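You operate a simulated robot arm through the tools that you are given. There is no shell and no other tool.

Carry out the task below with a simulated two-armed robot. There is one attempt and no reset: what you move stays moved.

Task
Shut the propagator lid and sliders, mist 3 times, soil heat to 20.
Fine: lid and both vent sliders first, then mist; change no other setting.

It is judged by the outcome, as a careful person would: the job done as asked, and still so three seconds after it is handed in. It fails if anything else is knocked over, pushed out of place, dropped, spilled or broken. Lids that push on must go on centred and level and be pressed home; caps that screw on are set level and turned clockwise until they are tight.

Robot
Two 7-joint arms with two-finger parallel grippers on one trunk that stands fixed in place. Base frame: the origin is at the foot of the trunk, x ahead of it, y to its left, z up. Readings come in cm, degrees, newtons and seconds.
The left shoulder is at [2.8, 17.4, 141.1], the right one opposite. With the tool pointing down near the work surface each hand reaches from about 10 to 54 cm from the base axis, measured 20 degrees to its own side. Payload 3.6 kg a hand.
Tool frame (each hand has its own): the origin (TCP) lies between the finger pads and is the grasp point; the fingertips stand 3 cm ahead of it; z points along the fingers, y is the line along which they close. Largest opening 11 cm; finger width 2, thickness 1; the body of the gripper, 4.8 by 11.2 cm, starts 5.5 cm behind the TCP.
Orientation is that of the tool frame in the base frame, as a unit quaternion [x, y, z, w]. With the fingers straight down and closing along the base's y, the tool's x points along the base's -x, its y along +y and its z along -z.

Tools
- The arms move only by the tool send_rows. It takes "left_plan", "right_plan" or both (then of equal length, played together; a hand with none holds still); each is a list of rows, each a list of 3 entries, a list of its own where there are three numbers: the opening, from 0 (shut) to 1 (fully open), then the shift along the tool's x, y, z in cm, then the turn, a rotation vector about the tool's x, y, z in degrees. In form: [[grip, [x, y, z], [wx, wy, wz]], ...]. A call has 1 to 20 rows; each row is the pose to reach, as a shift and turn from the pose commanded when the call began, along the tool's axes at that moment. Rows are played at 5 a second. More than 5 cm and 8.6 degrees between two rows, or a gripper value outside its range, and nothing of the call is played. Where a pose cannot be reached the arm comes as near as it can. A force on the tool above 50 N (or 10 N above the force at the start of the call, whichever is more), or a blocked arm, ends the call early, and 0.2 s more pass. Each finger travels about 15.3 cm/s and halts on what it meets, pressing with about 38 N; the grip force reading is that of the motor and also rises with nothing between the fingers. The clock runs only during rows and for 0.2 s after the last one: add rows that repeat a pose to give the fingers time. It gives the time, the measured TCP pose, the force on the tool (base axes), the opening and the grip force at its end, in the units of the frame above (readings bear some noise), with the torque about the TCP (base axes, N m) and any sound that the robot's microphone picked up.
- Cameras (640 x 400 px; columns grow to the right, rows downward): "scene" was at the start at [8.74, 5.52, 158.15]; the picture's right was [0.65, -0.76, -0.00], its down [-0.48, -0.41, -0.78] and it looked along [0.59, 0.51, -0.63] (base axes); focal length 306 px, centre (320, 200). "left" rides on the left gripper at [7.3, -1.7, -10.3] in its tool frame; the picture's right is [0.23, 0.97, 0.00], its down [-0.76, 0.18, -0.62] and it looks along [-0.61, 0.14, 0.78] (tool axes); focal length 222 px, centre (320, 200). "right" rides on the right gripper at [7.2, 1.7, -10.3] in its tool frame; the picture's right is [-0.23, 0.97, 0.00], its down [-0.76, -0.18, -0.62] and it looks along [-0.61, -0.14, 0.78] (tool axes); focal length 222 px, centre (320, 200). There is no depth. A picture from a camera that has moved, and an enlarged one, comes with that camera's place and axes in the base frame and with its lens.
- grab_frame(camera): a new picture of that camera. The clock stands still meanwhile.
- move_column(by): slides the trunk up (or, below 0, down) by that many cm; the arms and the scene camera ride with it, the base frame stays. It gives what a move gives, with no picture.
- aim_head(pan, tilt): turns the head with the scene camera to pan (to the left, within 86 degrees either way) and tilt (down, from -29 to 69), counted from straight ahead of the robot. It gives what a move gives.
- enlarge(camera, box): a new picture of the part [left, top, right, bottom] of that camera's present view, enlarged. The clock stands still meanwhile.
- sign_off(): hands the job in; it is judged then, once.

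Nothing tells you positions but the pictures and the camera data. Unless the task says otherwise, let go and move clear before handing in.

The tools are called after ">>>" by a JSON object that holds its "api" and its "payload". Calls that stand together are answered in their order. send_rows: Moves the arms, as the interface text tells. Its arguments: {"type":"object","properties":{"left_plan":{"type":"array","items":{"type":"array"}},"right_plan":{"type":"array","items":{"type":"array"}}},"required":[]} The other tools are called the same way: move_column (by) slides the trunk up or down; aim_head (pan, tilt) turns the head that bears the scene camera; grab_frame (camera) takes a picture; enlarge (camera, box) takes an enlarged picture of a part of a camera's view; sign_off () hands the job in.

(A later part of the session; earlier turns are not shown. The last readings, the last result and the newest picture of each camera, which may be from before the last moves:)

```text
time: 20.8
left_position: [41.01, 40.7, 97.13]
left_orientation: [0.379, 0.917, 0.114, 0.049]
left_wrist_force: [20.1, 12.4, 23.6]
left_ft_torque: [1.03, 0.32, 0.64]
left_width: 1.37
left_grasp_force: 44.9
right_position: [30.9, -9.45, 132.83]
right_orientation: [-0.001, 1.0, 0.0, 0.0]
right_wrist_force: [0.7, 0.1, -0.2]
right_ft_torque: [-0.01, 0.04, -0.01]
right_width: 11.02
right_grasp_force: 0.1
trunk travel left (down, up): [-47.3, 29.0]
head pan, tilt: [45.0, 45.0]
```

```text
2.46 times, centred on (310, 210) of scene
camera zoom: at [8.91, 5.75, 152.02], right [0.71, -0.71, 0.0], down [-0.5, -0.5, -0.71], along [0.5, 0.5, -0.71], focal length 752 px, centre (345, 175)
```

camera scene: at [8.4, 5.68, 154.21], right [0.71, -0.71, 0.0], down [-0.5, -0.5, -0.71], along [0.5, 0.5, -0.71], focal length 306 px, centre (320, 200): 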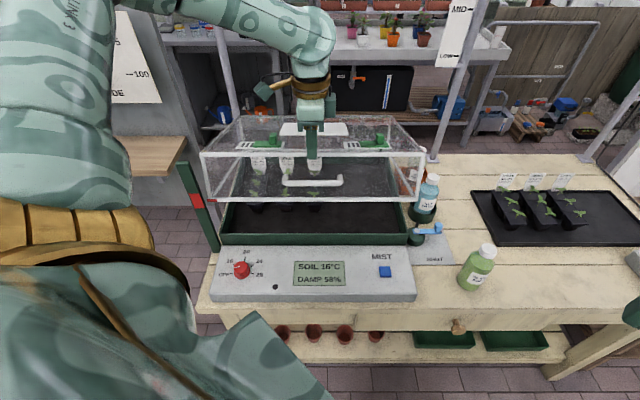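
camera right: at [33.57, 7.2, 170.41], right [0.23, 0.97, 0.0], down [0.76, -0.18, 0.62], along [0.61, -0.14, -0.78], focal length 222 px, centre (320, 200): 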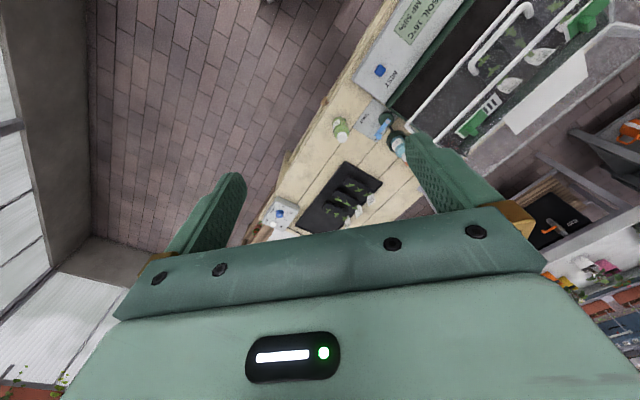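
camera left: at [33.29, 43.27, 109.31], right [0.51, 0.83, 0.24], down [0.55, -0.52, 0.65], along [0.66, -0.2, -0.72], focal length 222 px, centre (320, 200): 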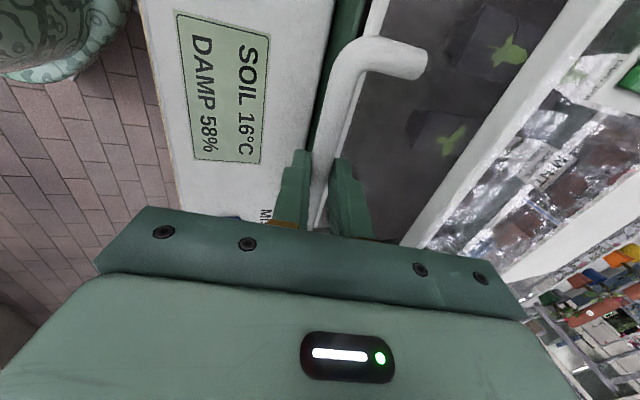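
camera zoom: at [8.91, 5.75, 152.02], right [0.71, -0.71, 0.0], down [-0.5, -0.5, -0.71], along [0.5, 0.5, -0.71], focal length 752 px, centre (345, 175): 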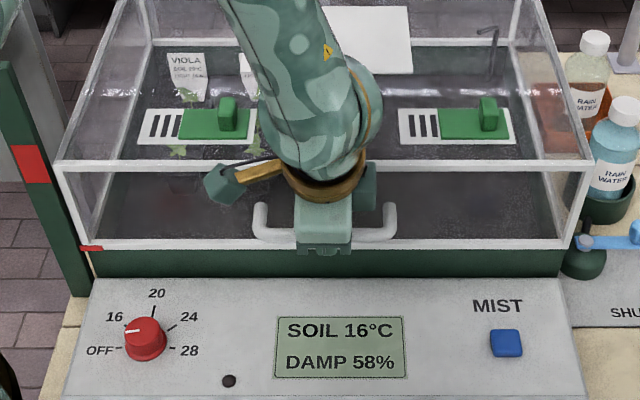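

Upward reaction of about 24 N and the lid frame sits on the tray rim, so it is down. I'll open the fingers and withdraw up along the tool axis.

>>> {"api": "send_rows", "payload": {"left_plan": [[0.22, [0, 0, 0], [0, 0, 0]], [0.22, [0, 0, 0], [0, 0, 0]]]}}

>>> {"api": "send_rows", "payload": {"left_plan": [[0.22, [0, 0, -2], [0, 0, 0]], [0.22, [0, 0, -4.5], [0, 0, 0]], [0.22, [0, 0, -8], [0, 0, 0]], [0.22, [0, 0, -12], [0, 0, 0]], [0.1, [0, 0, -15], [4, 0, 0]], [0, [0, 0, -15], [9, 0, 0]], [0, [0, 0, -15], [14, 0, 0]]]}}

>>> {"api": "grab_frame", "payload": {"camera": "scene"}}

>>> {"api": "grab_frame", "payload": {"camera": "left"}}

>>> {"api": "enlarge", "payload": {"camera": "scene", "box": [180, 130, 440, 290]}}

```text
time: 21.4
left_position: [40.45, 40.64, 97.06]
left_orientation: [0.379, 0.917, 0.112, 0.046]
left_wrist_force: [0.0, 1.3, 0.0]
left_ft_torque: [0.06, -0.05, 0.02]
left_width: 2.46
left_grasp_force: 0.4
right_position: [30.73, -9.43, 132.95]
right_orientation: [-0.002, 1.0, 0.0, -0.001]
right_wrist_force: [0.3, -0.8, 0.1]
right_ft_torque: [-0.03, 0.02, -0.02]
right_width: 10.99
right_grasp_force: 0.1
trunk travel left (down, up): [-47.3, 29.0]
head pan, tilt: [45.0, 45.0]
```

```text
time: 23.0
left_position: [38.1, 38.09, 111.65]
left_orientation: [0.383, 0.924, 0.0, 0.0]
left_wrist_force: [0.0, 0.3, -0.1]
left_ft_torque: [0.0, 0.01, 0.0]
left_width: 0.0
left_grasp_force: 37.7
right_position: [30.85, -9.47, 132.89]
right_orientation: [-0.001, 1.0, 0.0, -0.001]
right_wrist_force: [-1.0, 0.7, -0.6]
right_ft_torque: [-0.01, 0.01, -0.02]
right_width: 10.99
right_grasp_force: 0.1
trunk travel left (down, up): [-47.3, 29.0]
head pan, tilt: [45.0, 45.0]
```

```text
taken
camera scene: at [8.72, 5.7, 151.99], right [0.71, -0.71, 0.0], down [-0.5, -0.5, -0.71], along [0.5, 0.5, -0.71], focal length 306 px, centre (320, 200)
```

scene: 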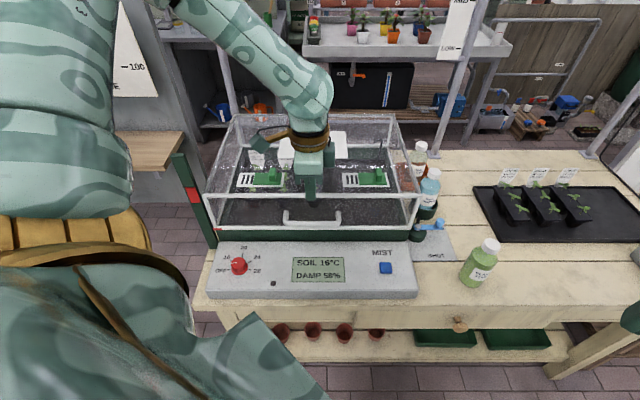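

```text
taken
camera left: at [31.81, 42.02, 121.97], right [0.53, 0.85, 0.0], down [0.66, -0.41, 0.62], along [0.53, -0.33, -0.78], focal length 222 px, centre (320, 200)
```

left: 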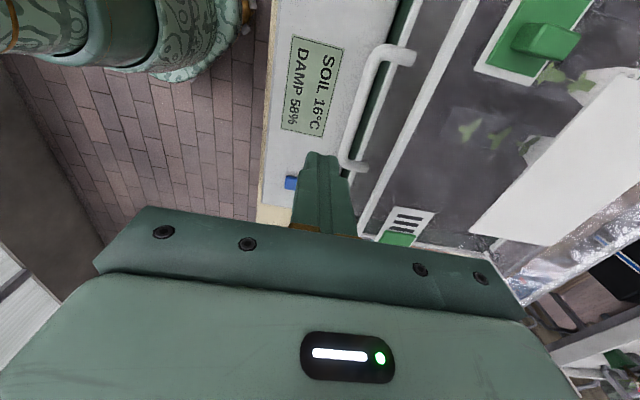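

```text
2.46 times, centred on (310, 210) of scene
camera zoom: at [8.72, 5.7, 151.99], right [0.71, -0.71, 0.0], down [-0.5, -0.5, -0.71], along [0.5, 0.5, -0.71], focal length 752 px, centre (345, 175)
```

zoom: 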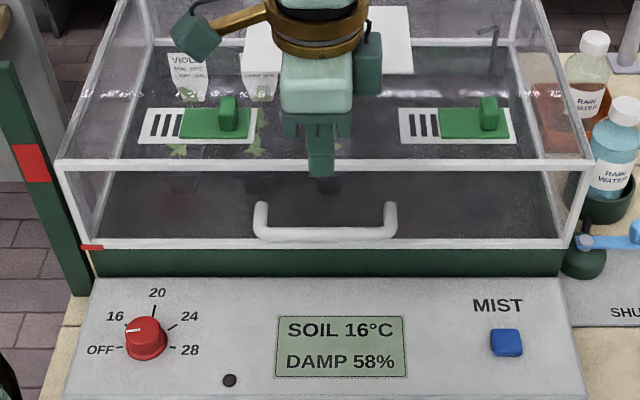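

>>> {"api": "enlarge", "payload": {"camera": "scene", "box": [200, 200, 300, 260]}}

>>> {"api": "enlarge", "payload": {"camera": "scene", "box": [340, 190, 440, 250]}}

>>> {"api": "enlarge", "payload": {"camera": "scene", "box": [220, 150, 320, 210]}}

>>> {"api": "enlarge", "payload": {"camera": "scene", "box": [330, 150, 430, 210]}}

```text
6.40 times, centred on (250, 230) of scene
camera zoom: at [8.72, 5.7, 151.99], right [0.71, -0.71, 0.0], down [-0.5, -0.5, -0.71], along [0.5, 0.5, -0.71], focal length 1955 px, centre (768, 8)
```

zoom: 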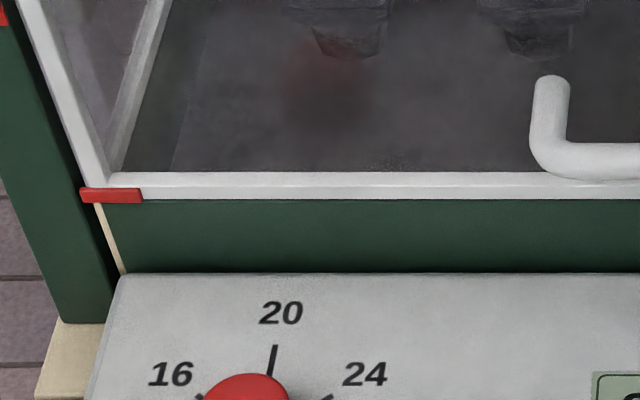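

```text
6.40 times, centred on (390, 220) of scene
camera zoom: at [8.72, 5.7, 151.99], right [0.71, -0.71, 0.0], down [-0.5, -0.5, -0.71], along [0.5, 0.5, -0.71], focal length 1955 px, centre (-128, 72)
```

zoom: 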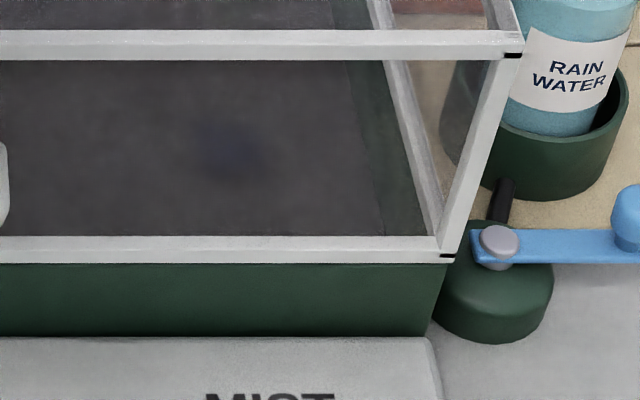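

```text
6.40 times, centred on (270, 180) of scene
camera zoom: at [8.72, 5.7, 151.99], right [0.71, -0.71, 0.0], down [-0.5, -0.5, -0.71], along [0.5, 0.5, -0.71], focal length 1955 px, centre (640, 328)
```

zoom: 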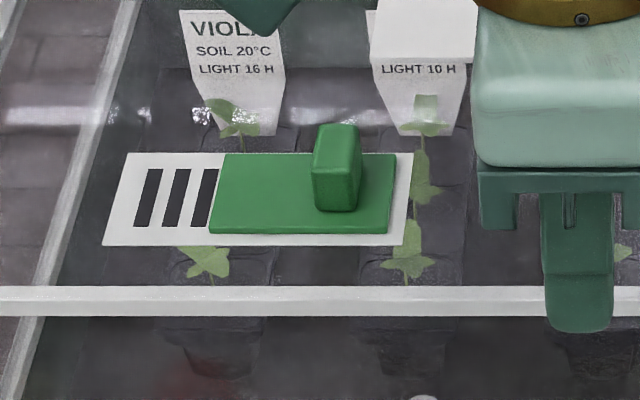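

```text
6.40 times, centred on (380, 180) of scene
camera zoom: at [8.72, 5.7, 151.99], right [0.71, -0.71, 0.0], down [-0.5, -0.5, -0.71], along [0.5, 0.5, -0.71], focal length 1955 px, centre (-64, 328)
```

zoom: 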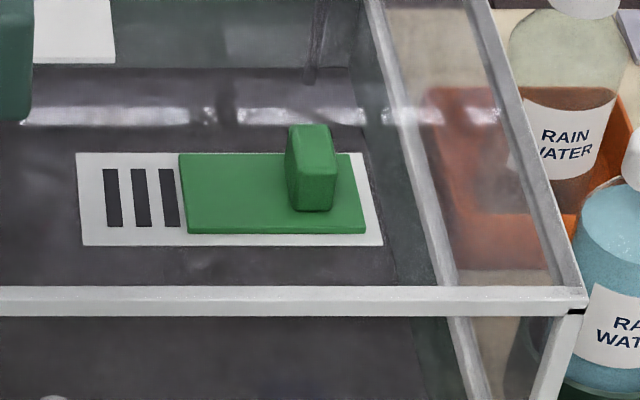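

The lid now sits flush on the tray rim all round. Next the left vent slider: its knob is near u −9.4, v 67.4, top about z 105; I'll hover the closed fingertips just to its right.

>>> {"api": "send_rows", "payload": {"left_plan": [[0, [1.7, 3.4, 0], [0, 0, 0]], [0, [3.4, 6.8, 0], [0, 0, 0]], [0, [5.1, 10.2, 0], [0, 0, 0]], [0, [6.5, 13.5, 0], [0, 0, 0]], [0, [6.5, 13.5, 0], [0, 0, 0]]]}}

>>> {"api": "grab_frame", "payload": {"camera": "left"}}

>>> {"api": "enlarge", "payload": {"camera": "scene", "box": [200, 130, 360, 230]}}

```text
time: 24.2
left_position: [43.11, 51.95, 111.38]
left_orientation: [0.382, 0.924, 0.0, 0.0]
left_wrist_force: [0.4, 0.2, 0.8]
left_ft_torque: [-0.01, 0.0, -0.01]
left_width: 0.02
left_grasp_force: 37.4
right_position: [30.78, -9.27, 132.9]
right_orientation: [-0.001, 1.0, 0.0, -0.002]
right_wrist_force: [0.2, 0.5, 0.7]
right_ft_torque: [0.02, -0.01, 0.01]
right_width: 10.99
right_grasp_force: 0.1
trunk travel left (down, up): [-47.3, 29.0]
head pan, tilt: [45.0, 45.0]
```

```text
taken
camera left: at [36.75, 55.88, 121.86], right [0.53, 0.85, 0.0], down [0.66, -0.41, 0.62], along [0.53, -0.33, -0.78], focal length 222 px, centre (320, 200)
```

left: 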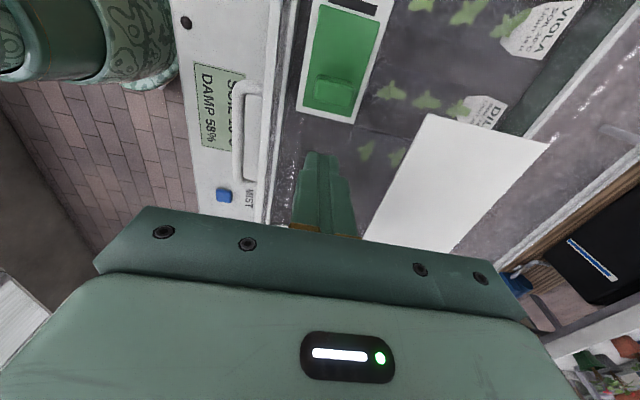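

```text
4.00 times, centred on (280, 180) of scene
camera zoom: at [8.7, 5.6, 152.0], right [0.71, -0.71, 0.0], down [-0.5, -0.5, -0.71], along [0.5, 0.5, -0.71], focal length 1222 px, centre (480, 280)
```

zoom: 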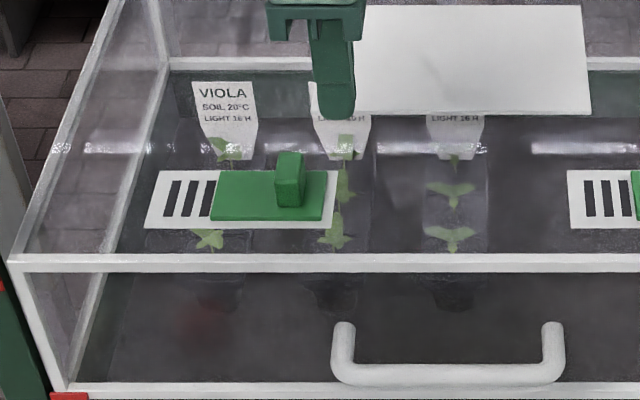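

>>> {"api": "enlarge", "payload": {"camera": "left", "box": [270, 20, 430, 180]}}

```text
2.50 times, centred on (350, 100) of left
camera zoom: at [36.75, 55.88, 121.86], right [0.53, 0.85, 0.0], down [0.66, -0.41, 0.62], along [0.53, -0.33, -0.78], focal length 555 px, centre (245, 450)
```

zoom: 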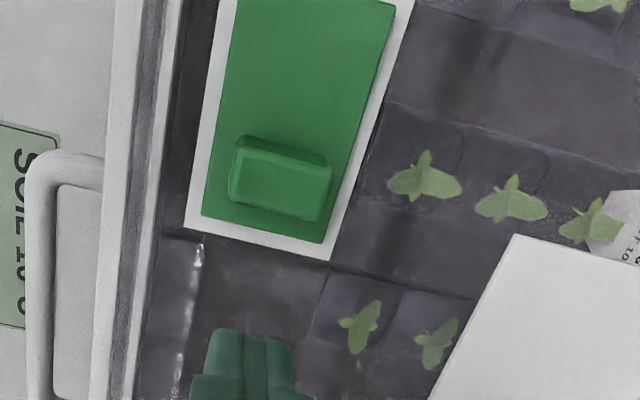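

>>> {"api": "send_rows", "payload": {"left_plan": [[0, [0, 0.2, 2], [0, 0, 0]], [0, [0, 0.2, 4], [0, 0, 0]], [0, [0, 0.2, 5.5], [0, 0, 0]], [0, [0, 0.2, 6.1], [0, 0, 0]], [0, [0, 0.2, 6.1], [0, 0, 0]]]}}

>>> {"api": "enlarge", "payload": {"camera": "left", "box": [240, 60, 400, 220]}}

>>> {"api": "enlarge", "payload": {"camera": "scene", "box": [200, 130, 360, 230]}}

```text
time: 25.4
left_position: [43.29, 52.26, 105.51]
left_orientation: [0.382, 0.924, -0.001, -0.001]
left_wrist_force: [-0.5, -0.1, 0.0]
left_ft_torque: [-0.01, 0.0, 0.0]
left_width: 0.0
left_grasp_force: 37.9
right_position: [30.75, -9.46, 132.85]
right_orientation: [-0.001, 1.0, 0.0, -0.001]
right_wrist_force: [0.8, 0.1, 0.6]
right_ft_torque: [-0.01, 0.0, 0.05]
right_width: 11.0
right_grasp_force: 0.0
trunk travel left (down, up): [-47.3, 29.0]
head pan, tilt: [45.0, 45.0]
```

```text
2.50 times, centred on (320, 140) of left
camera zoom: at [36.95, 56.15, 115.89], right [0.53, 0.85, 0.0], down [0.66, -0.41, 0.62], along [0.53, -0.33, -0.78], focal length 555 px, centre (320, 350)
```

zoom: 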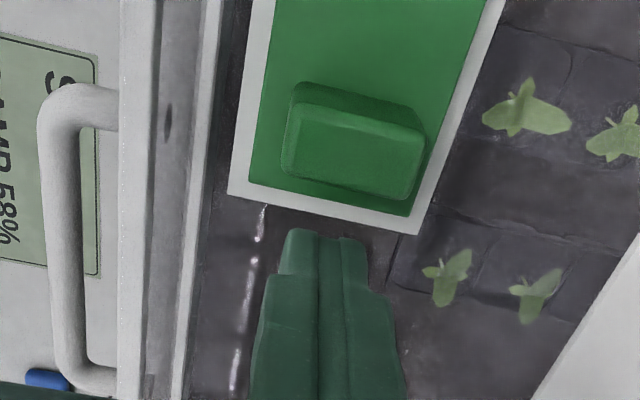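

```text
4.00 times, centred on (280, 180) of scene
camera zoom: at [8.73, 5.67, 152.0], right [0.71, -0.71, 0.0], down [-0.5, -0.5, -0.71], along [0.5, 0.5, -0.71], focal length 1222 px, centre (480, 280)
```

zoom: 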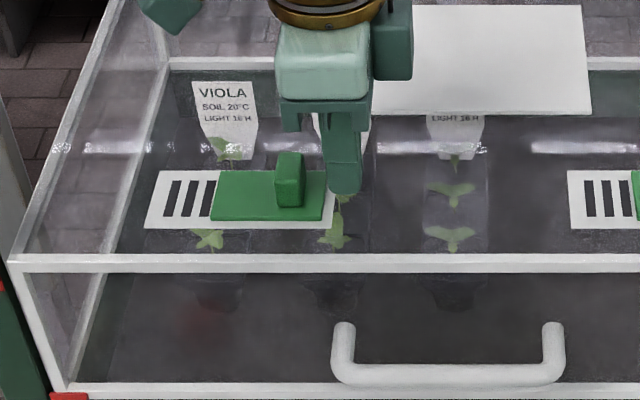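

The fingertips stand right of the knob with about 1.5 cm to spare and centred on it. I'll push it left in small steps.

>>> {"api": "send_rows", "payload": {"left_plan": [[0, [0.7, 0, 0], [0, 0, 0]], [0, [1.2, 0, 0], [0, 0, 0]], [0, [1.6, 0, 0], [0, 0, 0]], [0, [2.0, 0, 0], [0, 0, 0]], [0, [2.5, 0, 0], [0, 0, 0]], [0, [3.0, 0, 0], [0, 0, 0]]]}}

>>> {"api": "enlarge", "payload": {"camera": "scene", "box": [200, 130, 360, 230]}}

```text
time: 26.8
left_position: [41.05, 54.58, 105.49]
left_orientation: [0.382, 0.924, 0.0, 0.0]
left_wrist_force: [1.0, -0.3, -0.9]
left_ft_torque: [-0.01, 0.0, -0.03]
left_width: 0.0
left_grasp_force: 38.1
right_position: [30.93, -9.33, 132.87]
right_orientation: [-0.001, 1.0, 0.001, -0.002]
right_wrist_force: [1.2, -1.1, 0.3]
right_ft_torque: [-0.01, 0.03, 0.0]
right_width: 11.0
right_grasp_force: 0.1
trunk travel left (down, up): [-47.3, 29.0]
head pan, tilt: [45.0, 45.0]
```

```text
4.00 times, centred on (280, 180) of scene
camera zoom: at [8.74, 5.69, 151.99], right [0.71, -0.71, 0.0], down [-0.5, -0.5, -0.71], along [0.5, 0.5, -0.71], focal length 1222 px, centre (480, 280)
```

zoom: 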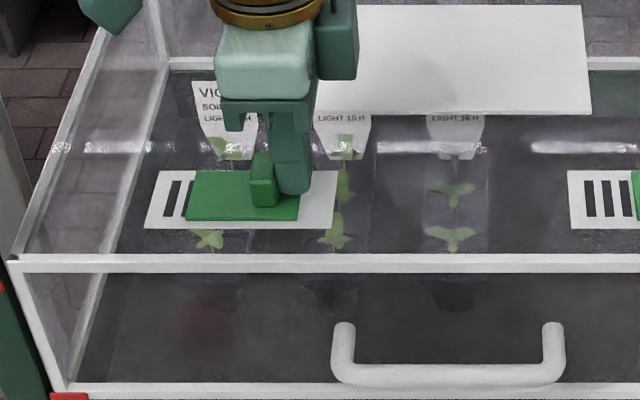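

>>> {"api": "send_rows", "payload": {"left_plan": [[0, [0.4, 0, 0], [0, 0, 0]], [0, [0.8, 0, 0], [0, 0, 0]], [0, [1.1, 0, 0], [0, 0, 0]], [0, [1.4, 0, 0], [0, 0, 0]], [0, [1.4, 0, 0], [0, 0, 0]]]}}

>>> {"api": "enlarge", "payload": {"camera": "scene", "box": [200, 130, 360, 230]}}

```text
time: 28.0
left_position: [40.09, 55.53, 105.48]
left_orientation: [0.382, 0.924, 0.0, 0.0]
left_wrist_force: [0.8, -0.5, -0.8]
left_ft_torque: [0.01, 0.01, -0.01]
left_width: 0.0
left_grasp_force: 36.7
right_position: [30.8, -9.49, 132.85]
right_orientation: [-0.001, 1.0, 0.001, -0.001]
right_wrist_force: [0.2, -0.8, -0.1]
right_ft_torque: [-0.01, -0.02, -0.03]
right_width: 10.99
right_grasp_force: 0.0
trunk travel left (down, up): [-47.3, 29.0]
head pan, tilt: [45.0, 45.0]
```

```text
4.00 times, centred on (280, 180) of scene
camera zoom: at [8.75, 5.67, 152.0], right [0.71, -0.71, 0.0], down [-0.5, -0.5, -0.71], along [0.5, 0.5, -0.71], focal length 1222 px, centre (480, 280)
```

zoom: 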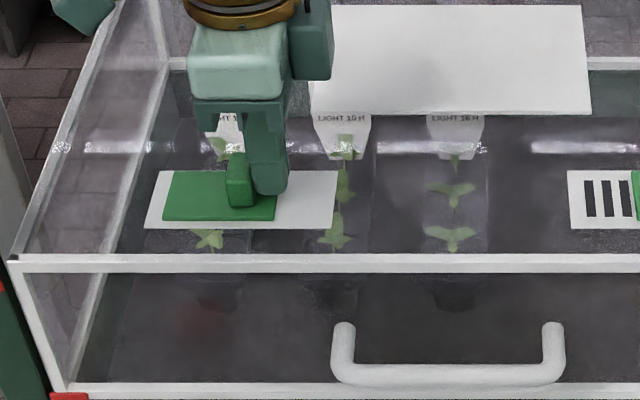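

The slots are covered; I'll nudge on a touch to reach the end stop.

>>> {"api": "send_rows", "payload": {"left_plan": [[0, [0.15, 0, 0], [0, 0, 0]], [0, [0.3, 0, 0], [0, 0, 0]], [0, [0.3, 0, 0], [0, 0, 0]]]}}

>>> {"api": "enlarge", "payload": {"camera": "scene", "box": [220, 150, 320, 210]}}

```text
time: 28.8
left_position: [39.95, 55.74, 105.57]
left_orientation: [0.382, 0.924, 0.0, 0.0]
left_wrist_force: [-0.1, -0.9, 0.1]
left_ft_torque: [-0.02, 0.0, 0.03]
left_width: 0.0
left_grasp_force: 37.6
right_position: [30.78, -9.45, 132.85]
right_orientation: [0.0, 1.0, -0.001, 0.0]
right_wrist_force: [-0.6, -0.3, 0.0]
right_ft_torque: [-0.01, 0.01, 0.0]
right_width: 10.99
right_grasp_force: 0.0
trunk travel left (down, up): [-47.3, 29.0]
head pan, tilt: [45.0, 45.0]
```

```text
6.40 times, centred on (270, 180) of scene
camera zoom: at [8.75, 5.66, 152.0], right [0.71, -0.71, 0.0], down [-0.5, -0.5, -0.71], along [0.5, 0.5, -0.71], focal length 1955 px, centre (640, 328)
```

zoom: 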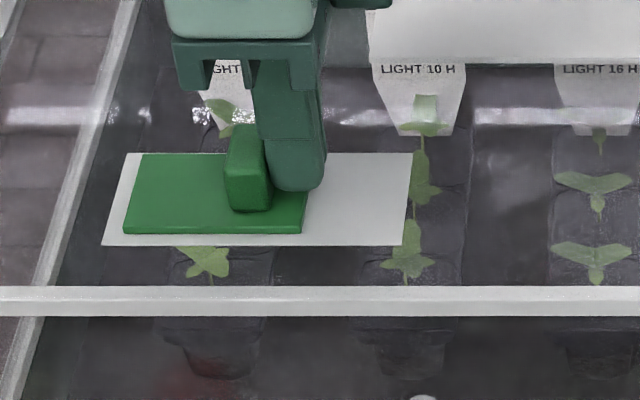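

>>> {"api": "send_rows", "payload": {"left_plan": [[0, [0.15, 0, 0], [0, 0, 0]], [0, [0.3, 0, 0], [0, 0, 0]], [0, [0.4, 0, 0], [0, 0, 0]]]}}

>>> {"api": "enlarge", "payload": {"camera": "scene", "box": [220, 150, 320, 210]}}

```text
time: 29.6
left_position: [39.79, 55.78, 105.71]
left_orientation: [0.383, 0.924, 0.001, 0.0]
left_wrist_force: [6.7, -4.3, -1.0]
left_ft_torque: [0.01, -0.14, 0.01]
left_width: 0.01
left_grasp_force: 38.0
right_position: [30.98, -9.57, 132.77]
right_orientation: [0.0, 1.0, 0.001, -0.001]
right_wrist_force: [0.0, 0.4, 0.6]
right_ft_torque: [-0.02, 0.02, 0.04]
right_width: 11.01
right_grasp_force: 0.1
trunk travel left (down, up): [-47.3, 29.0]
head pan, tilt: [45.0, 45.0]
```

```text
6.40 times, centred on (270, 180) of scene
camera zoom: at [8.88, 5.61, 151.99], right [0.71, -0.71, 0.0], down [-0.5, -0.5, -0.71], along [0.5, 0.5, -0.71], focal length 1955 px, centre (640, 328)
```

zoom: 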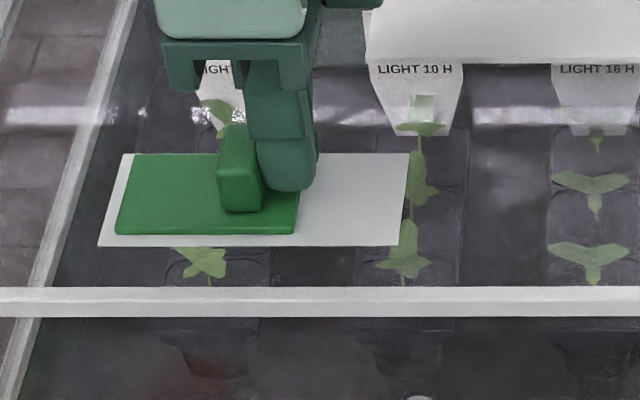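

A steady 8 N against the push and an even margin show the left slider is at its stop, fully covering its slots. I'll back off, rise, and cross to the right slider, tilting the hand for reach.

>>> {"api": "send_rows", "payload": {"left_plan": [[0, [-1.5, 0, 0], [0, 0, 0]], [0, [-1.8, 0, -4], [0, 0, 0]], [0, [-4, 0, -6.5], [0, 0, 0]], [0, [-8.5, 0, -6.5], [-4, 0, 0]], [0, [-13, -0.3, -6.5], [-8, 0, 0]], [0, [-17.5, -0.6, -6.5], [-12, 0, 0]], [0, [-22, -0.9, -6.5], [-16, 0, 0]], [0, [-26.5, -1.1, -6.5], [-20, 0, 0]], [0, [-30.5, -1.1, -6.5], [-20, 0, 0]], [0, [-30.5, -1.1, -6.5], [-20, 0, 0]]]}}

>>> {"api": "grab_frame", "payload": {"camera": "left"}}

>>> {"api": "grab_frame", "payload": {"camera": "scene"}}

>>> {"api": "enlarge", "payload": {"camera": "scene", "box": [320, 130, 480, 230]}}

```text
time: 31.8
left_position: [58.21, 34.42, 113.26]
left_orientation: [0.376, 0.91, 0.16, 0.066]
left_wrist_force: [0.3, 0.6, 0.1]
left_ft_torque: [0.0, 0.01, 0.0]
left_width: 0.0
left_grasp_force: 38.1
left hand out of reach, approached as far as the arm can: row 9, 10
right_position: [30.78, -9.43, 132.81]
right_orientation: [0.001, 1.0, 0.0, -0.001]
right_wrist_force: [-0.1, 0.4, 0.5]
right_ft_torque: [-0.01, 0.03, 0.01]
right_width: 11.02
right_grasp_force: 0.0
trunk travel left (down, up): [-47.3, 29.0]
head pan, tilt: [45.0, 45.0]
```

```text
taken
camera left: at [49.38, 35.89, 122.36], right [0.48, 0.81, 0.33], down [0.51, -0.57, 0.65], along [0.71, -0.14, -0.69], focal length 222 px, centre (320, 200)
```

left: 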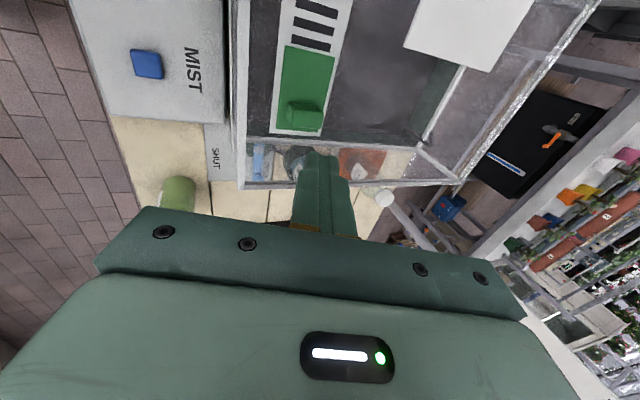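

```text
taken
camera scene: at [8.76, 5.65, 152.0], right [0.71, -0.71, 0.0], down [-0.5, -0.5, -0.71], along [0.5, 0.5, -0.71], focal length 306 px, centre (320, 200)
```

scene: 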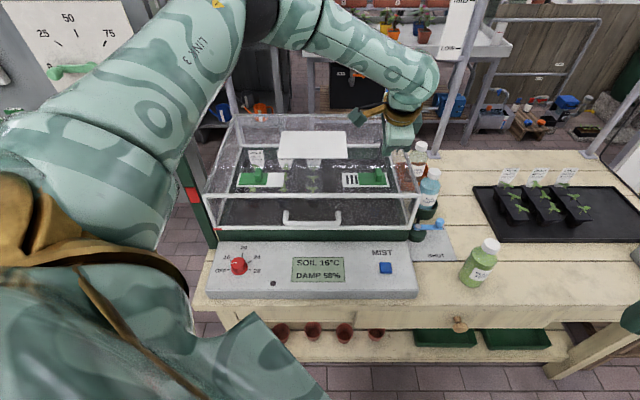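

```text
4.00 times, centred on (400, 180) of scene
camera zoom: at [8.76, 5.65, 152.0], right [0.71, -0.71, 0.0], down [-0.5, -0.5, -0.71], along [0.5, 0.5, -0.71], focal length 1222 px, centre (0, 280)
```

zoom: 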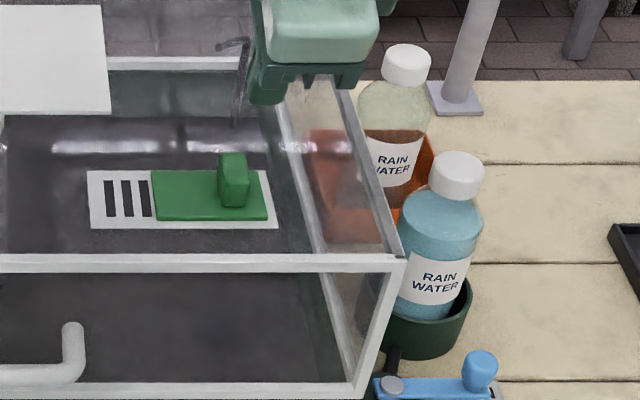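

The hand ran out of reach a couple of cm short of the right knob's far side, still well above the lid. Tilting the hand further toward the robot should gain reach; I'll turn it in place.

>>> {"api": "send_rows", "payload": {"left_plan": [[0, [0, 0, 0], [-6, 0, 0]], [0, [0, 0, 0], [-12, 0, 0]], [0, [0, 0, 0], [-18, 0, 0]], [0, [0, 0, 0], [-18, 0, 0]]]}}

>>> {"api": "enlarge", "payload": {"camera": "scene", "box": [320, 130, 480, 230]}}

>>> {"api": "grab_frame", "payload": {"camera": "left"}}

```text
time: 32.8
left_position: [58.02, 34.46, 113.36]
left_orientation: [0.36, 0.874, 0.301, 0.125]
left_wrist_force: [0.8, 0.4, -0.5]
left_ft_torque: [0.0, 0.02, 0.0]
left_width: 0.0
left_grasp_force: 37.8
right_position: [30.81, -9.42, 132.84]
right_orientation: [-0.001, 1.0, 0.0, 0.0]
right_wrist_force: [0.1, 0.3, 0.5]
right_ft_torque: [0.0, -0.03, 0.0]
right_width: 11.02
right_grasp_force: 0.1
trunk travel left (down, up): [-47.3, 29.0]
head pan, tilt: [45.0, 45.0]
```

```text
4.00 times, centred on (400, 180) of scene
camera zoom: at [8.75, 5.66, 152.0], right [0.71, -0.71, 0.0], down [-0.5, -0.5, -0.71], along [0.5, 0.5, -0.71], focal length 1222 px, centre (0, 280)
```

zoom: 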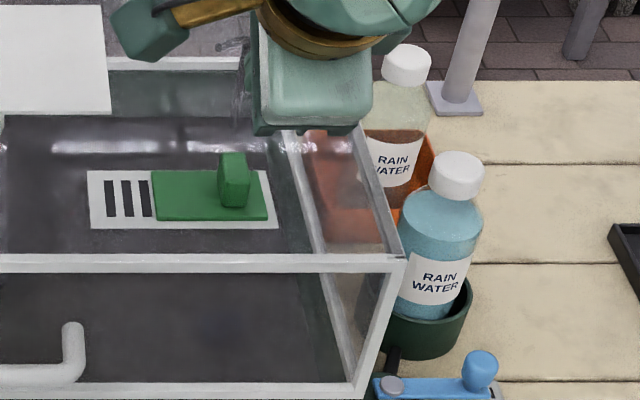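

```text
taken
camera left: at [47.5, 34.16, 120.35], right [0.38, 0.7, 0.6], down [0.37, -0.71, 0.6], along [0.85, -0.01, -0.53], focal length 222 px, centre (320, 200)
```

left: 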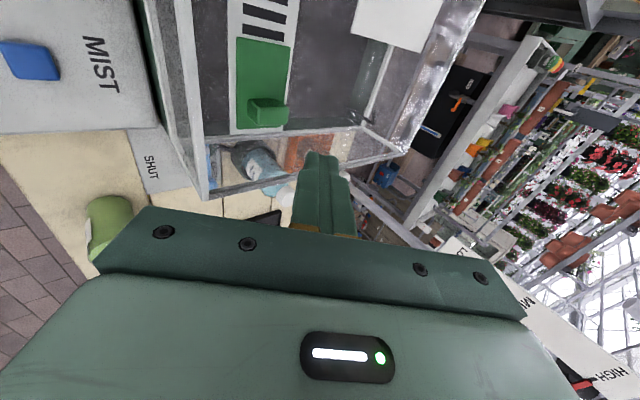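

>>> {"api": "send_rows", "payload": {"left_plan": [[0, [-1.2, 0, 0], [0, 0, 0]], [0, [-2.4, 0, 0], [0, 0, 0]], [0, [-2.4, 0, 0], [0, 0, 0]]]}}

>>> {"api": "enlarge", "payload": {"camera": "left", "box": [200, 40, 400, 220]}}

```text
time: 33.6
left_position: [58.35, 33.89, 113.93]
left_orientation: [0.361, 0.874, 0.3, 0.125]
left_wrist_force: [0.0, -0.2, 0.5]
left_ft_torque: [0.01, 0.04, -0.03]
left_width: 0.01
left_grasp_force: 37.8
left hand out of reach, approached as far as the arm can: row 1, 2, 3
right_position: [30.79, -9.55, 132.86]
right_orientation: [0.0, 1.0, 0.0, -0.001]
right_wrist_force: [0.2, -0.1, -0.2]
right_ft_torque: [0.03, 0.0, -0.01]
right_width: 10.99
right_grasp_force: 0.2
trunk travel left (down, up): [-47.3, 29.0]
head pan, tilt: [45.0, 45.0]
```

```text
2.22 times, centred on (300, 130) of left
camera zoom: at [47.71, 33.6, 121.16], right [0.38, 0.7, 0.6], down [0.37, -0.71, 0.6], along [0.85, -0.01, -0.53], focal length 494 px, centre (364, 356)
```

zoom: 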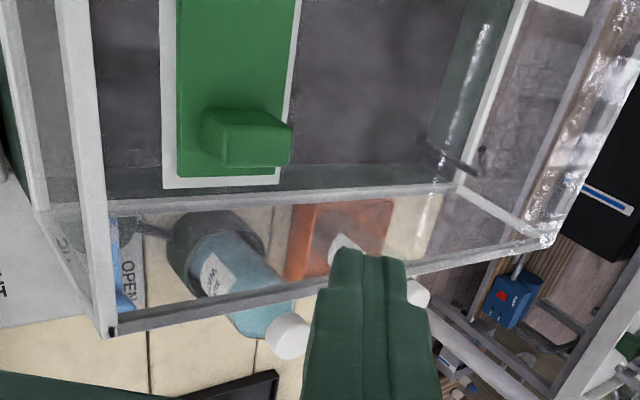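

Tilting alone didn't help, so a wrist limit seems to be in play. A better way: turn the hand so the fingers open along the slider's travel and hook the far finger behind the knob, which needs less reach. First I'll untilt and draw back.

>>> {"api": "send_rows", "payload": {"left_plan": [[0, [0.7, 0.3, -0.6], [8, 0, 0]], [0, [1.5, 0.6, -0.6], [16, 0, 0]], [0, [2.3, 0.9, -0.6], [24, 0, 0]], [0, [3.1, 1.2, -0.6], [32, 0, 0]], [0, [3.7, 1.25, -0.6], [38, 0, 0]], [0, [3.7, 1.25, -0.6], [38, 0, 0]]]}}

>>> {"api": "send_rows", "payload": {"left_plan": [[0, [0, 0, 0], [0, 0, -8]], [0, [0, 0, 0], [0, 0, -16]], [0, [0, 0, 0], [0, 0, -24]], [0, [0, 0, 0], [0, 0, -32]], [0, [0, 0, 0], [0, 0, -40]], [0, [0, 0, 0], [0, 0, -48]], [0, [0, 0, 0], [0, 0, -56]], [0, [0, 0, 0], [0, 0, -64]], [0, [0, 0, 0], [0, 0, -72]], [0, [0, 0, 0], [0, 0, -80]], [0, [0, 0, 0], [0, 0, -88]], [0, [0, 0, 0], [0, 0, -90]]]}}

>>> {"api": "grab_frame", "payload": {"camera": "left"}}

>>> {"api": "grab_frame", "payload": {"camera": "scene"}}

```text
time: 35.0
left_position: [56.06, 37.11, 115.26]
left_orientation: [0.383, 0.924, 0.0, 0.0]
left_wrist_force: [-0.2, -1.1, -0.5]
left_ft_torque: [0.01, 0.01, 0.01]
left_width: 0.0
left_grasp_force: 37.6
right_position: [30.77, -9.51, 132.88]
right_orientation: [-0.001, 1.0, 0.0, -0.001]
right_wrist_force: [0.2, -0.2, -0.1]
right_ft_torque: [0.04, 0.01, -0.01]
right_width: 11.01
right_grasp_force: 0.0
trunk travel left (down, up): [-47.3, 29.0]
head pan, tilt: [45.0, 45.0]
```

```text
time: 37.6
left_position: [56.14, 37.23, 115.32]
left_orientation: [-0.385, 0.923, 0.0, 0.0]
left_wrist_force: [-0.5, 0.0, -0.1]
left_ft_torque: [-0.01, 0.0, 0.02]
left_width: 0.0
left_grasp_force: 37.8
right_position: [30.84, -9.39, 132.82]
right_orientation: [-0.001, 1.0, 0.001, -0.001]
right_wrist_force: [-0.7, 0.6, -0.2]
right_ft_torque: [-0.01, -0.04, 0.0]
right_width: 11.02
right_grasp_force: 0.2
trunk travel left (down, up): [-47.3, 29.0]
head pan, tilt: [45.0, 45.0]
```

```text
taken
camera left: at [52.2, 30.83, 125.7], right [-0.85, 0.52, 0.0], down [0.41, 0.67, 0.62], along [0.33, 0.53, -0.78], focal length 222 px, centre (320, 200)
```

left: 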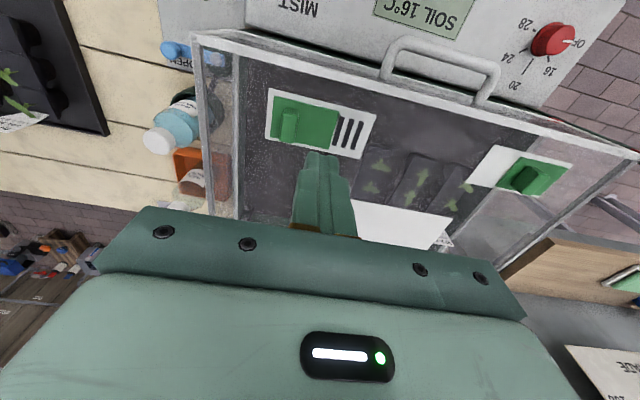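

```text
taken
camera scene: at [8.75, 5.67, 152.0], right [0.71, -0.71, 0.0], down [-0.5, -0.5, -0.71], along [0.5, 0.5, -0.71], focal length 306 px, centre (320, 200)
```

scene: 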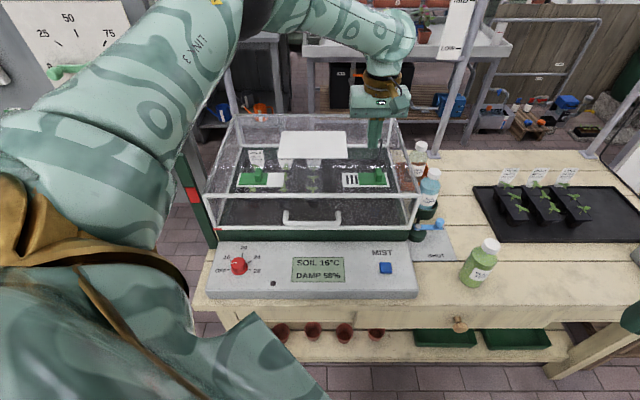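

Now the fingers open along the slider's travel. I'll open to about 6 cm, shift over the right knob and lower part way, then check alignment.

>>> {"api": "send_rows", "payload": {"left_plan": [[0.3, [-0.7, -0.6, 0], [0, 0, 0]], [0.56, [-1.4, -1.25, 0], [0, 0, 0]], [0.56, [-1.4, -1.25, 2], [0, 0, 0]], [0.56, [-1.4, -1.25, 4], [0, 0, 0]], [0.56, [-1.4, -1.25, 5.5], [0, 0, 0]], [0.56, [-1.4, -1.25, 5.5], [0, 0, 0]]]}}

>>> {"api": "grab_frame", "payload": {"camera": "left"}}

>>> {"api": "enlarge", "payload": {"camera": "scene", "box": [320, 130, 480, 230]}}

```text
time: 39.0
left_position: [55.25, 37.54, 111.61]
left_orientation: [-0.383, 0.924, 0.001, 0.0]
left_wrist_force: [0.4, -0.2, 0.6]
left_ft_torque: [-0.03, 0.03, -0.03]
left_width: 6.19
left_grasp_force: 0.0
left hand out of reach, approached as far as the arm can: row 2, 3, 4, 5, 6
right_position: [30.78, -9.47, 132.83]
right_orientation: [-0.001, 1.0, 0.0, 0.0]
right_wrist_force: [-0.5, 0.3, 1.0]
right_ft_torque: [0.0, 0.0, 0.03]
right_width: 10.99
right_grasp_force: 0.0
trunk travel left (down, up): [-47.3, 29.0]
head pan, tilt: [45.0, 45.0]
```

```text
taken
camera left: at [51.28, 31.29, 121.93], right [-0.85, 0.53, 0.0], down [0.41, 0.66, 0.62], along [0.33, 0.53, -0.78], focal length 222 px, centre (320, 200)
```

left: 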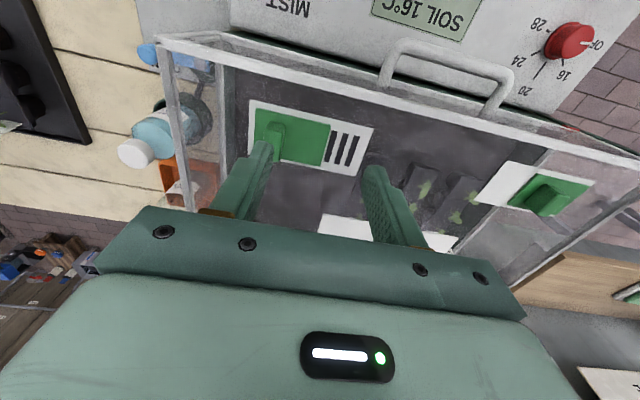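

```text
4.00 times, centred on (400, 180) of scene
camera zoom: at [8.76, 5.66, 152.0], right [0.71, -0.71, 0.0], down [-0.5, -0.5, -0.71], along [0.5, 0.5, -0.71], focal length 1222 px, centre (0, 280)
```

zoom: 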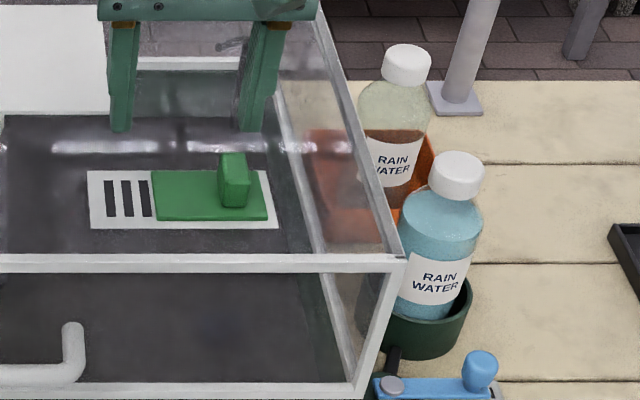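

The arm reaches less the lower the hand is below its shoulder, so I'll raise the hand and lower the trunk by the same amount, which brings shoulder and wrist level and extends the reach.

>>> {"api": "send_rows", "payload": {"left_plan": [[0.56, [0.5, 0, -4], [0, 0, 0]], [0.56, [0.5, 0, -8], [0, 0, 0]], [0.56, [0.5, 0, -12], [0, 0, 0]], [0.56, [0.5, 0, -16], [0, 0, 0]], [0.56, [0.5, 0, -16], [0, 0, 0]]]}}

>>> {"api": "move_column", "payload": {"by": -16}}

>>> {"api": "grab_frame", "payload": {"camera": "scene"}}

```text
time: 40.2
left_position: [55.21, 37.42, 127.75]
left_orientation: [-0.384, 0.924, 0.0, 0.0]
left_wrist_force: [0.4, 0.1, 0.4]
left_ft_torque: [0.03, 0.0, -0.02]
left_width: 6.14
left_grasp_force: 0.1
right_position: [30.99, -9.58, 132.81]
right_orientation: [-0.001, 1.0, 0.0, -0.001]
right_wrist_force: [-0.2, -0.4, -0.2]
right_ft_torque: [0.01, 0.0, 0.01]
right_width: 11.01
right_grasp_force: 0.0
trunk travel left (down, up): [-47.3, 29.0]
head pan, tilt: [45.0, 45.0]
```

```text
time: 42.0
left_position: [55.13, 37.15, 111.53]
left_orientation: [-0.383, 0.924, 0.001, 0.001]
left_wrist_force: [-0.7, -0.4, -0.2]
left_ft_torque: [-0.01, 0.01, 0.01]
left_width: 6.17
left_grasp_force: 0.1
right_position: [30.89, -9.48, 116.88]
right_orientation: [-0.001, 1.0, -0.001, 0.001]
right_wrist_force: [0.3, 0.3, 0.5]
right_ft_torque: [0.0, -0.01, 0.04]
right_width: 11.02
right_grasp_force: 0.0
trunk travel left (down, up): [-31.3, 45.0]
head pan, tilt: [45.0, 45.0]
```

```text
taken
camera scene: at [13.28, 5.66, 135.84], right [0.71, -0.71, 0.0], down [-0.5, -0.5, -0.71], along [0.5, 0.5, -0.71], focal length 306 px, centre (320, 200)
```

scene: 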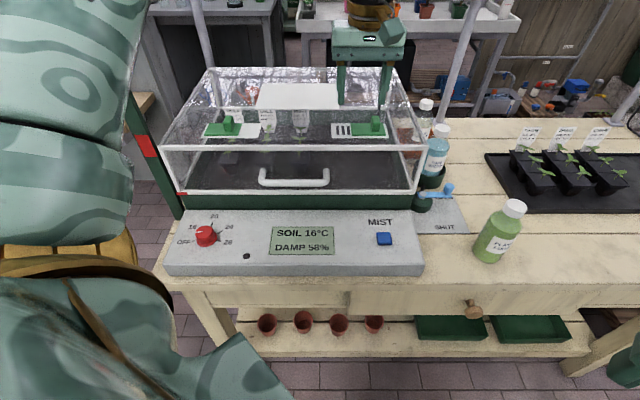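

>>> {"api": "send_rows", "payload": {"left_plan": [[0.56, [-1.0, -1.0, 0], [0, 0, 0]], [0.56, [-2.1, -2.0, 0], [0, 0, 0]], [0.56, [-2.1, -2.0, 2], [0, 0, 0]], [0.56, [-2.1, -2.0, 2], [0, 0, 0]]]}}

>>> {"api": "grab_frame", "payload": {"camera": "left"}}

>>> {"api": "enlarge", "payload": {"camera": "scene", "box": [300, 70, 460, 170]}}

```text
time: 43.0
left_position: [57.89, 37.22, 109.63]
left_orientation: [-0.383, 0.924, 0.001, 0.0]
left_wrist_force: [-0.1, -0.2, -0.3]
left_ft_torque: [0.0, 0.01, 0.03]
left_width: 6.13
left_grasp_force: 0.1
right_position: [30.76, -9.52, 116.98]
right_orientation: [-0.001, 1.0, 0.0, -0.001]
right_wrist_force: [-0.3, 0.2, -0.7]
right_ft_torque: [0.04, 0.02, 0.01]
right_width: 11.0
right_grasp_force: 0.1
trunk travel left (down, up): [-31.3, 45.0]
head pan, tilt: [45.0, 45.0]
```

```text
taken
camera left: at [53.97, 30.86, 119.96], right [-0.85, 0.53, 0.0], down [0.41, 0.66, 0.62], along [0.33, 0.53, -0.78], focal length 222 px, centre (320, 200)
```

left: 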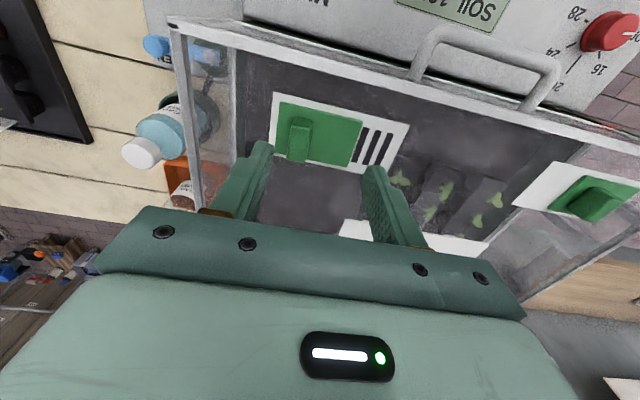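

```text
4.00 times, centred on (380, 120) of scene
camera zoom: at [13.32, 5.65, 135.83], right [0.71, -0.71, 0.0], down [-0.5, -0.5, -0.71], along [0.5, 0.5, -0.71], focal length 1222 px, centre (80, 520)
```

zoom: 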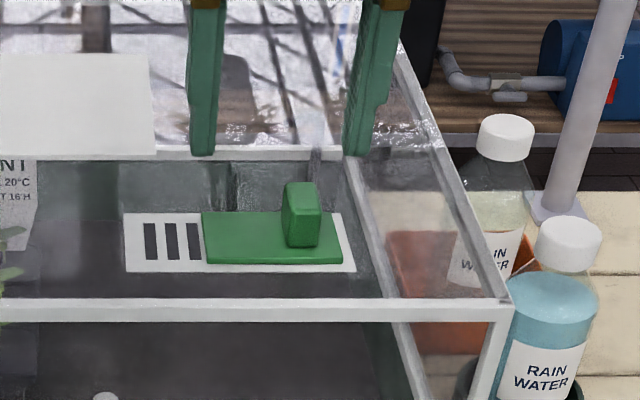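

Reach is fine now: the far finger stands beyond the right knob. I'll open a bit wider for clearance, descend beside the knob and check.

>>> {"api": "send_rows", "payload": {"left_plan": [[0.68, [0, 0, 0], [0, 0, 0]], [0.68, [0, 0, 1.5], [0, 0, 0]], [0.68, [0, 0, 3], [0, 0, 0]], [0.68, [0, 0, 4.1], [0, 0, 0]], [0.68, [0, 0, 4.1], [0, 0, 0]]]}}

>>> {"api": "enlarge", "payload": {"camera": "left", "box": [200, 60, 440, 220]}}

>>> {"api": "enlarge", "payload": {"camera": "scene", "box": [300, 70, 460, 170]}}

```text
time: 44.2
left_position: [57.7, 37.35, 105.4]
left_orientation: [-0.383, 0.924, -0.001, 0.0]
left_wrist_force: [-0.4, 0.1, 0.2]
left_ft_torque: [-0.04, 0.0, -0.02]
left_width: 7.49
left_grasp_force: 0.1
right_position: [30.83, -9.42, 116.82]
right_orientation: [-0.001, 1.0, 0.001, -0.001]
right_wrist_force: [-0.7, -0.5, -0.1]
right_ft_torque: [-0.03, 0.01, 0.0]
right_width: 11.0
right_grasp_force: 0.1
trunk travel left (down, up): [-31.3, 45.0]
head pan, tilt: [45.0, 45.0]
```

```text
2.50 times, centred on (320, 140) of left
camera zoom: at [53.86, 31.01, 115.83], right [-0.85, 0.53, 0.0], down [0.41, 0.66, 0.62], along [0.33, 0.53, -0.78], focal length 555 px, centre (320, 350)
```

zoom: 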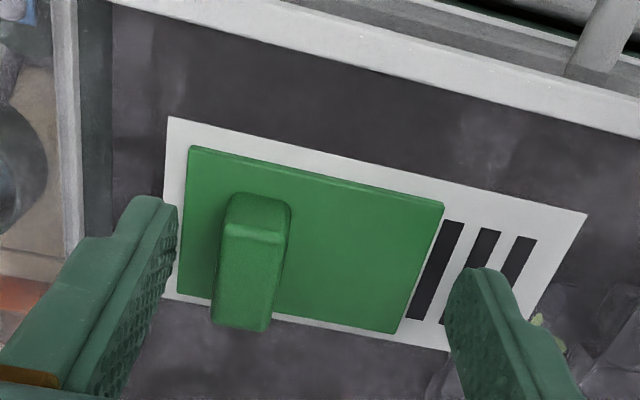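

```text
4.00 times, centred on (380, 120) of scene
camera zoom: at [13.32, 5.66, 135.83], right [0.71, -0.71, 0.0], down [-0.5, -0.5, -0.71], along [0.5, 0.5, -0.71], focal length 1222 px, centre (80, 520)
```

zoom: 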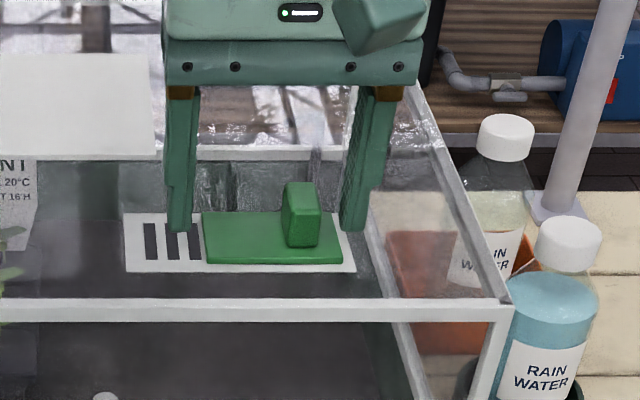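

The fingers straddle the right knob at the right height. I'll pull left in small steps.

>>> {"api": "send_rows", "payload": {"left_plan": [[0.68, [0, 0.7, 0], [0, 0, 0]], [0.68, [0, 1.2, 0], [0, 0, 0]], [0.68, [0, 1.7, 0], [0, 0, 0]], [0.68, [0, 2.2, 0], [0, 0, 0]], [0.68, [0, 2.7, 0], [0, 0, 0]], [0.68, [0, 3.2, 0], [0, 0, 0]], [0.68, [0, 3.6, 0], [0, 0, 0]], [0.68, [0, 3.6, 0], [0, 0, 0]]]}}

>>> {"api": "enlarge", "payload": {"camera": "scene", "box": [300, 70, 460, 170]}}

```text
time: 46.0
left_position: [55.34, 39.73, 105.57]
left_orientation: [-0.383, 0.924, 0.0, 0.0]
left_wrist_force: [0.2, -1.4, 0.1]
left_ft_torque: [-0.02, -0.03, -0.02]
left_width: 7.53
left_grasp_force: 0.5
right_position: [30.85, -9.48, 116.93]
right_orientation: [-0.001, 1.0, 0.0, -0.001]
right_wrist_force: [-0.4, 0.8, 0.2]
right_ft_torque: [-0.02, 0.04, 0.03]
right_width: 10.99
right_grasp_force: 0.0
trunk travel left (down, up): [-31.3, 45.0]
head pan, tilt: [45.0, 45.0]
```

```text
4.00 times, centred on (380, 120) of scene
camera zoom: at [13.35, 5.66, 135.82], right [0.71, -0.71, 0.0], down [-0.5, -0.5, -0.71], along [0.5, 0.5, -0.71], focal length 1222 px, centre (80, 520)
```

zoom: 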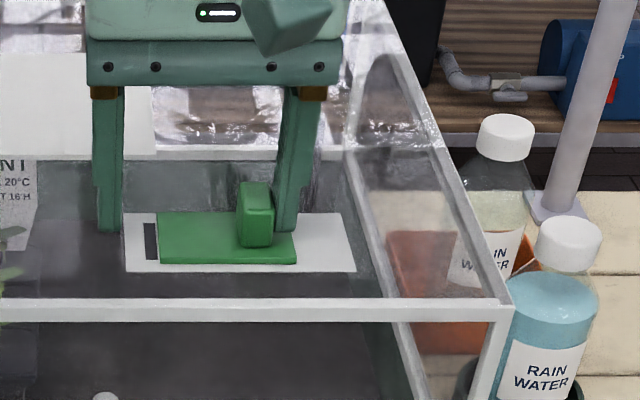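

>>> {"api": "send_rows", "payload": {"left_plan": [[0.68, [0, 0.4, 0], [0, 0, 0]], [0.68, [0, 0.7, 0], [0, 0, 0]], [0.68, [0, 0.95, 0], [0, 0, 0]], [0.68, [0, 1.15, 0], [0, 0, 0]], [0.68, [0, 1.15, 0], [0, 0, 0]]]}}

>>> {"api": "enlarge", "payload": {"camera": "scene", "box": [300, 70, 460, 170]}}

```text
time: 47.2
left_position: [54.47, 40.56, 105.37]
left_orientation: [-0.383, 0.924, 0.0, 0.0]
left_wrist_force: [1.3, -2.6, -0.4]
left_ft_torque: [0.0, -0.06, -0.04]
left_width: 7.65
left_grasp_force: 1.6
right_position: [30.76, -9.49, 116.94]
right_orientation: [0.0, 1.0, 0.0, -0.001]
right_wrist_force: [-1.0, -0.1, 0.5]
right_ft_torque: [-0.03, 0.05, 0.0]
right_width: 10.98
right_grasp_force: 0.0
trunk travel left (down, up): [-31.3, 45.0]
head pan, tilt: [45.0, 45.0]
```

```text
4.00 times, centred on (380, 120) of scene
camera zoom: at [13.37, 5.63, 135.82], right [0.71, -0.71, 0.0], down [-0.5, -0.5, -0.71], along [0.5, 0.5, -0.71], focal length 1222 px, centre (80, 520)
```

zoom: 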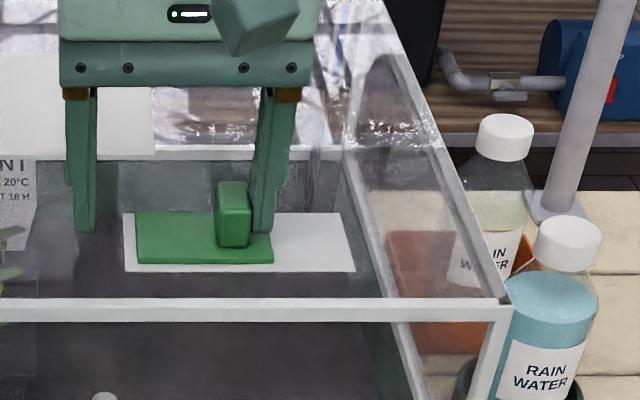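

>>> {"api": "send_rows", "payload": {"left_plan": [[0.66, [0, 0.2, 0], [0, 0, 0]], [0.66, [0, 0.35, 0], [0, 0, 0]], [0.66, [0, 0.35, 0], [0, 0, 0]]]}}

>>> {"api": "enlarge", "payload": {"camera": "scene", "box": [300, 70, 460, 170]}}

```text
time: 48.0
left_position: [54.38, 40.62, 105.33]
left_orientation: [-0.384, 0.923, 0.0, 0.0]
left_wrist_force: [7.3, -8.1, 1.2]
left_ft_torque: [-0.24, -0.11, -0.03]
left_width: 7.82
left_grasp_force: 5.6
right_position: [30.82, -9.63, 116.78]
right_orientation: [0.0, 1.0, 0.001, 0.0]
right_wrist_force: [0.3, -0.3, 0.2]
right_ft_torque: [0.02, 0.01, -0.02]
right_width: 10.98
right_grasp_force: 0.1
trunk travel left (down, up): [-31.3, 45.0]
head pan, tilt: [45.0, 45.0]
```

```text
4.00 times, centred on (380, 120) of scene
camera zoom: at [13.46, 5.52, 135.82], right [0.71, -0.71, 0.0], down [-0.5, -0.5, -0.71], along [0.5, 0.5, -0.71], focal length 1222 px, centre (80, 520)
```

zoom: 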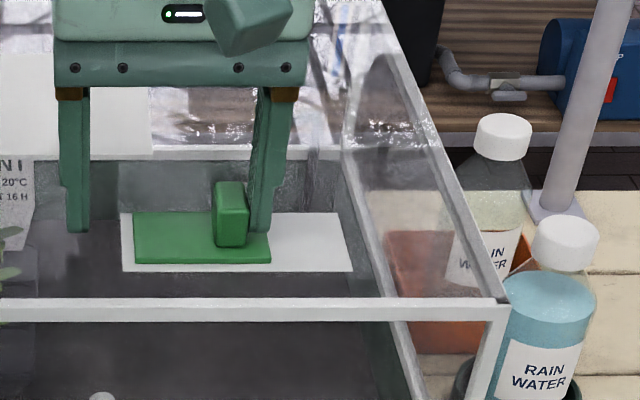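

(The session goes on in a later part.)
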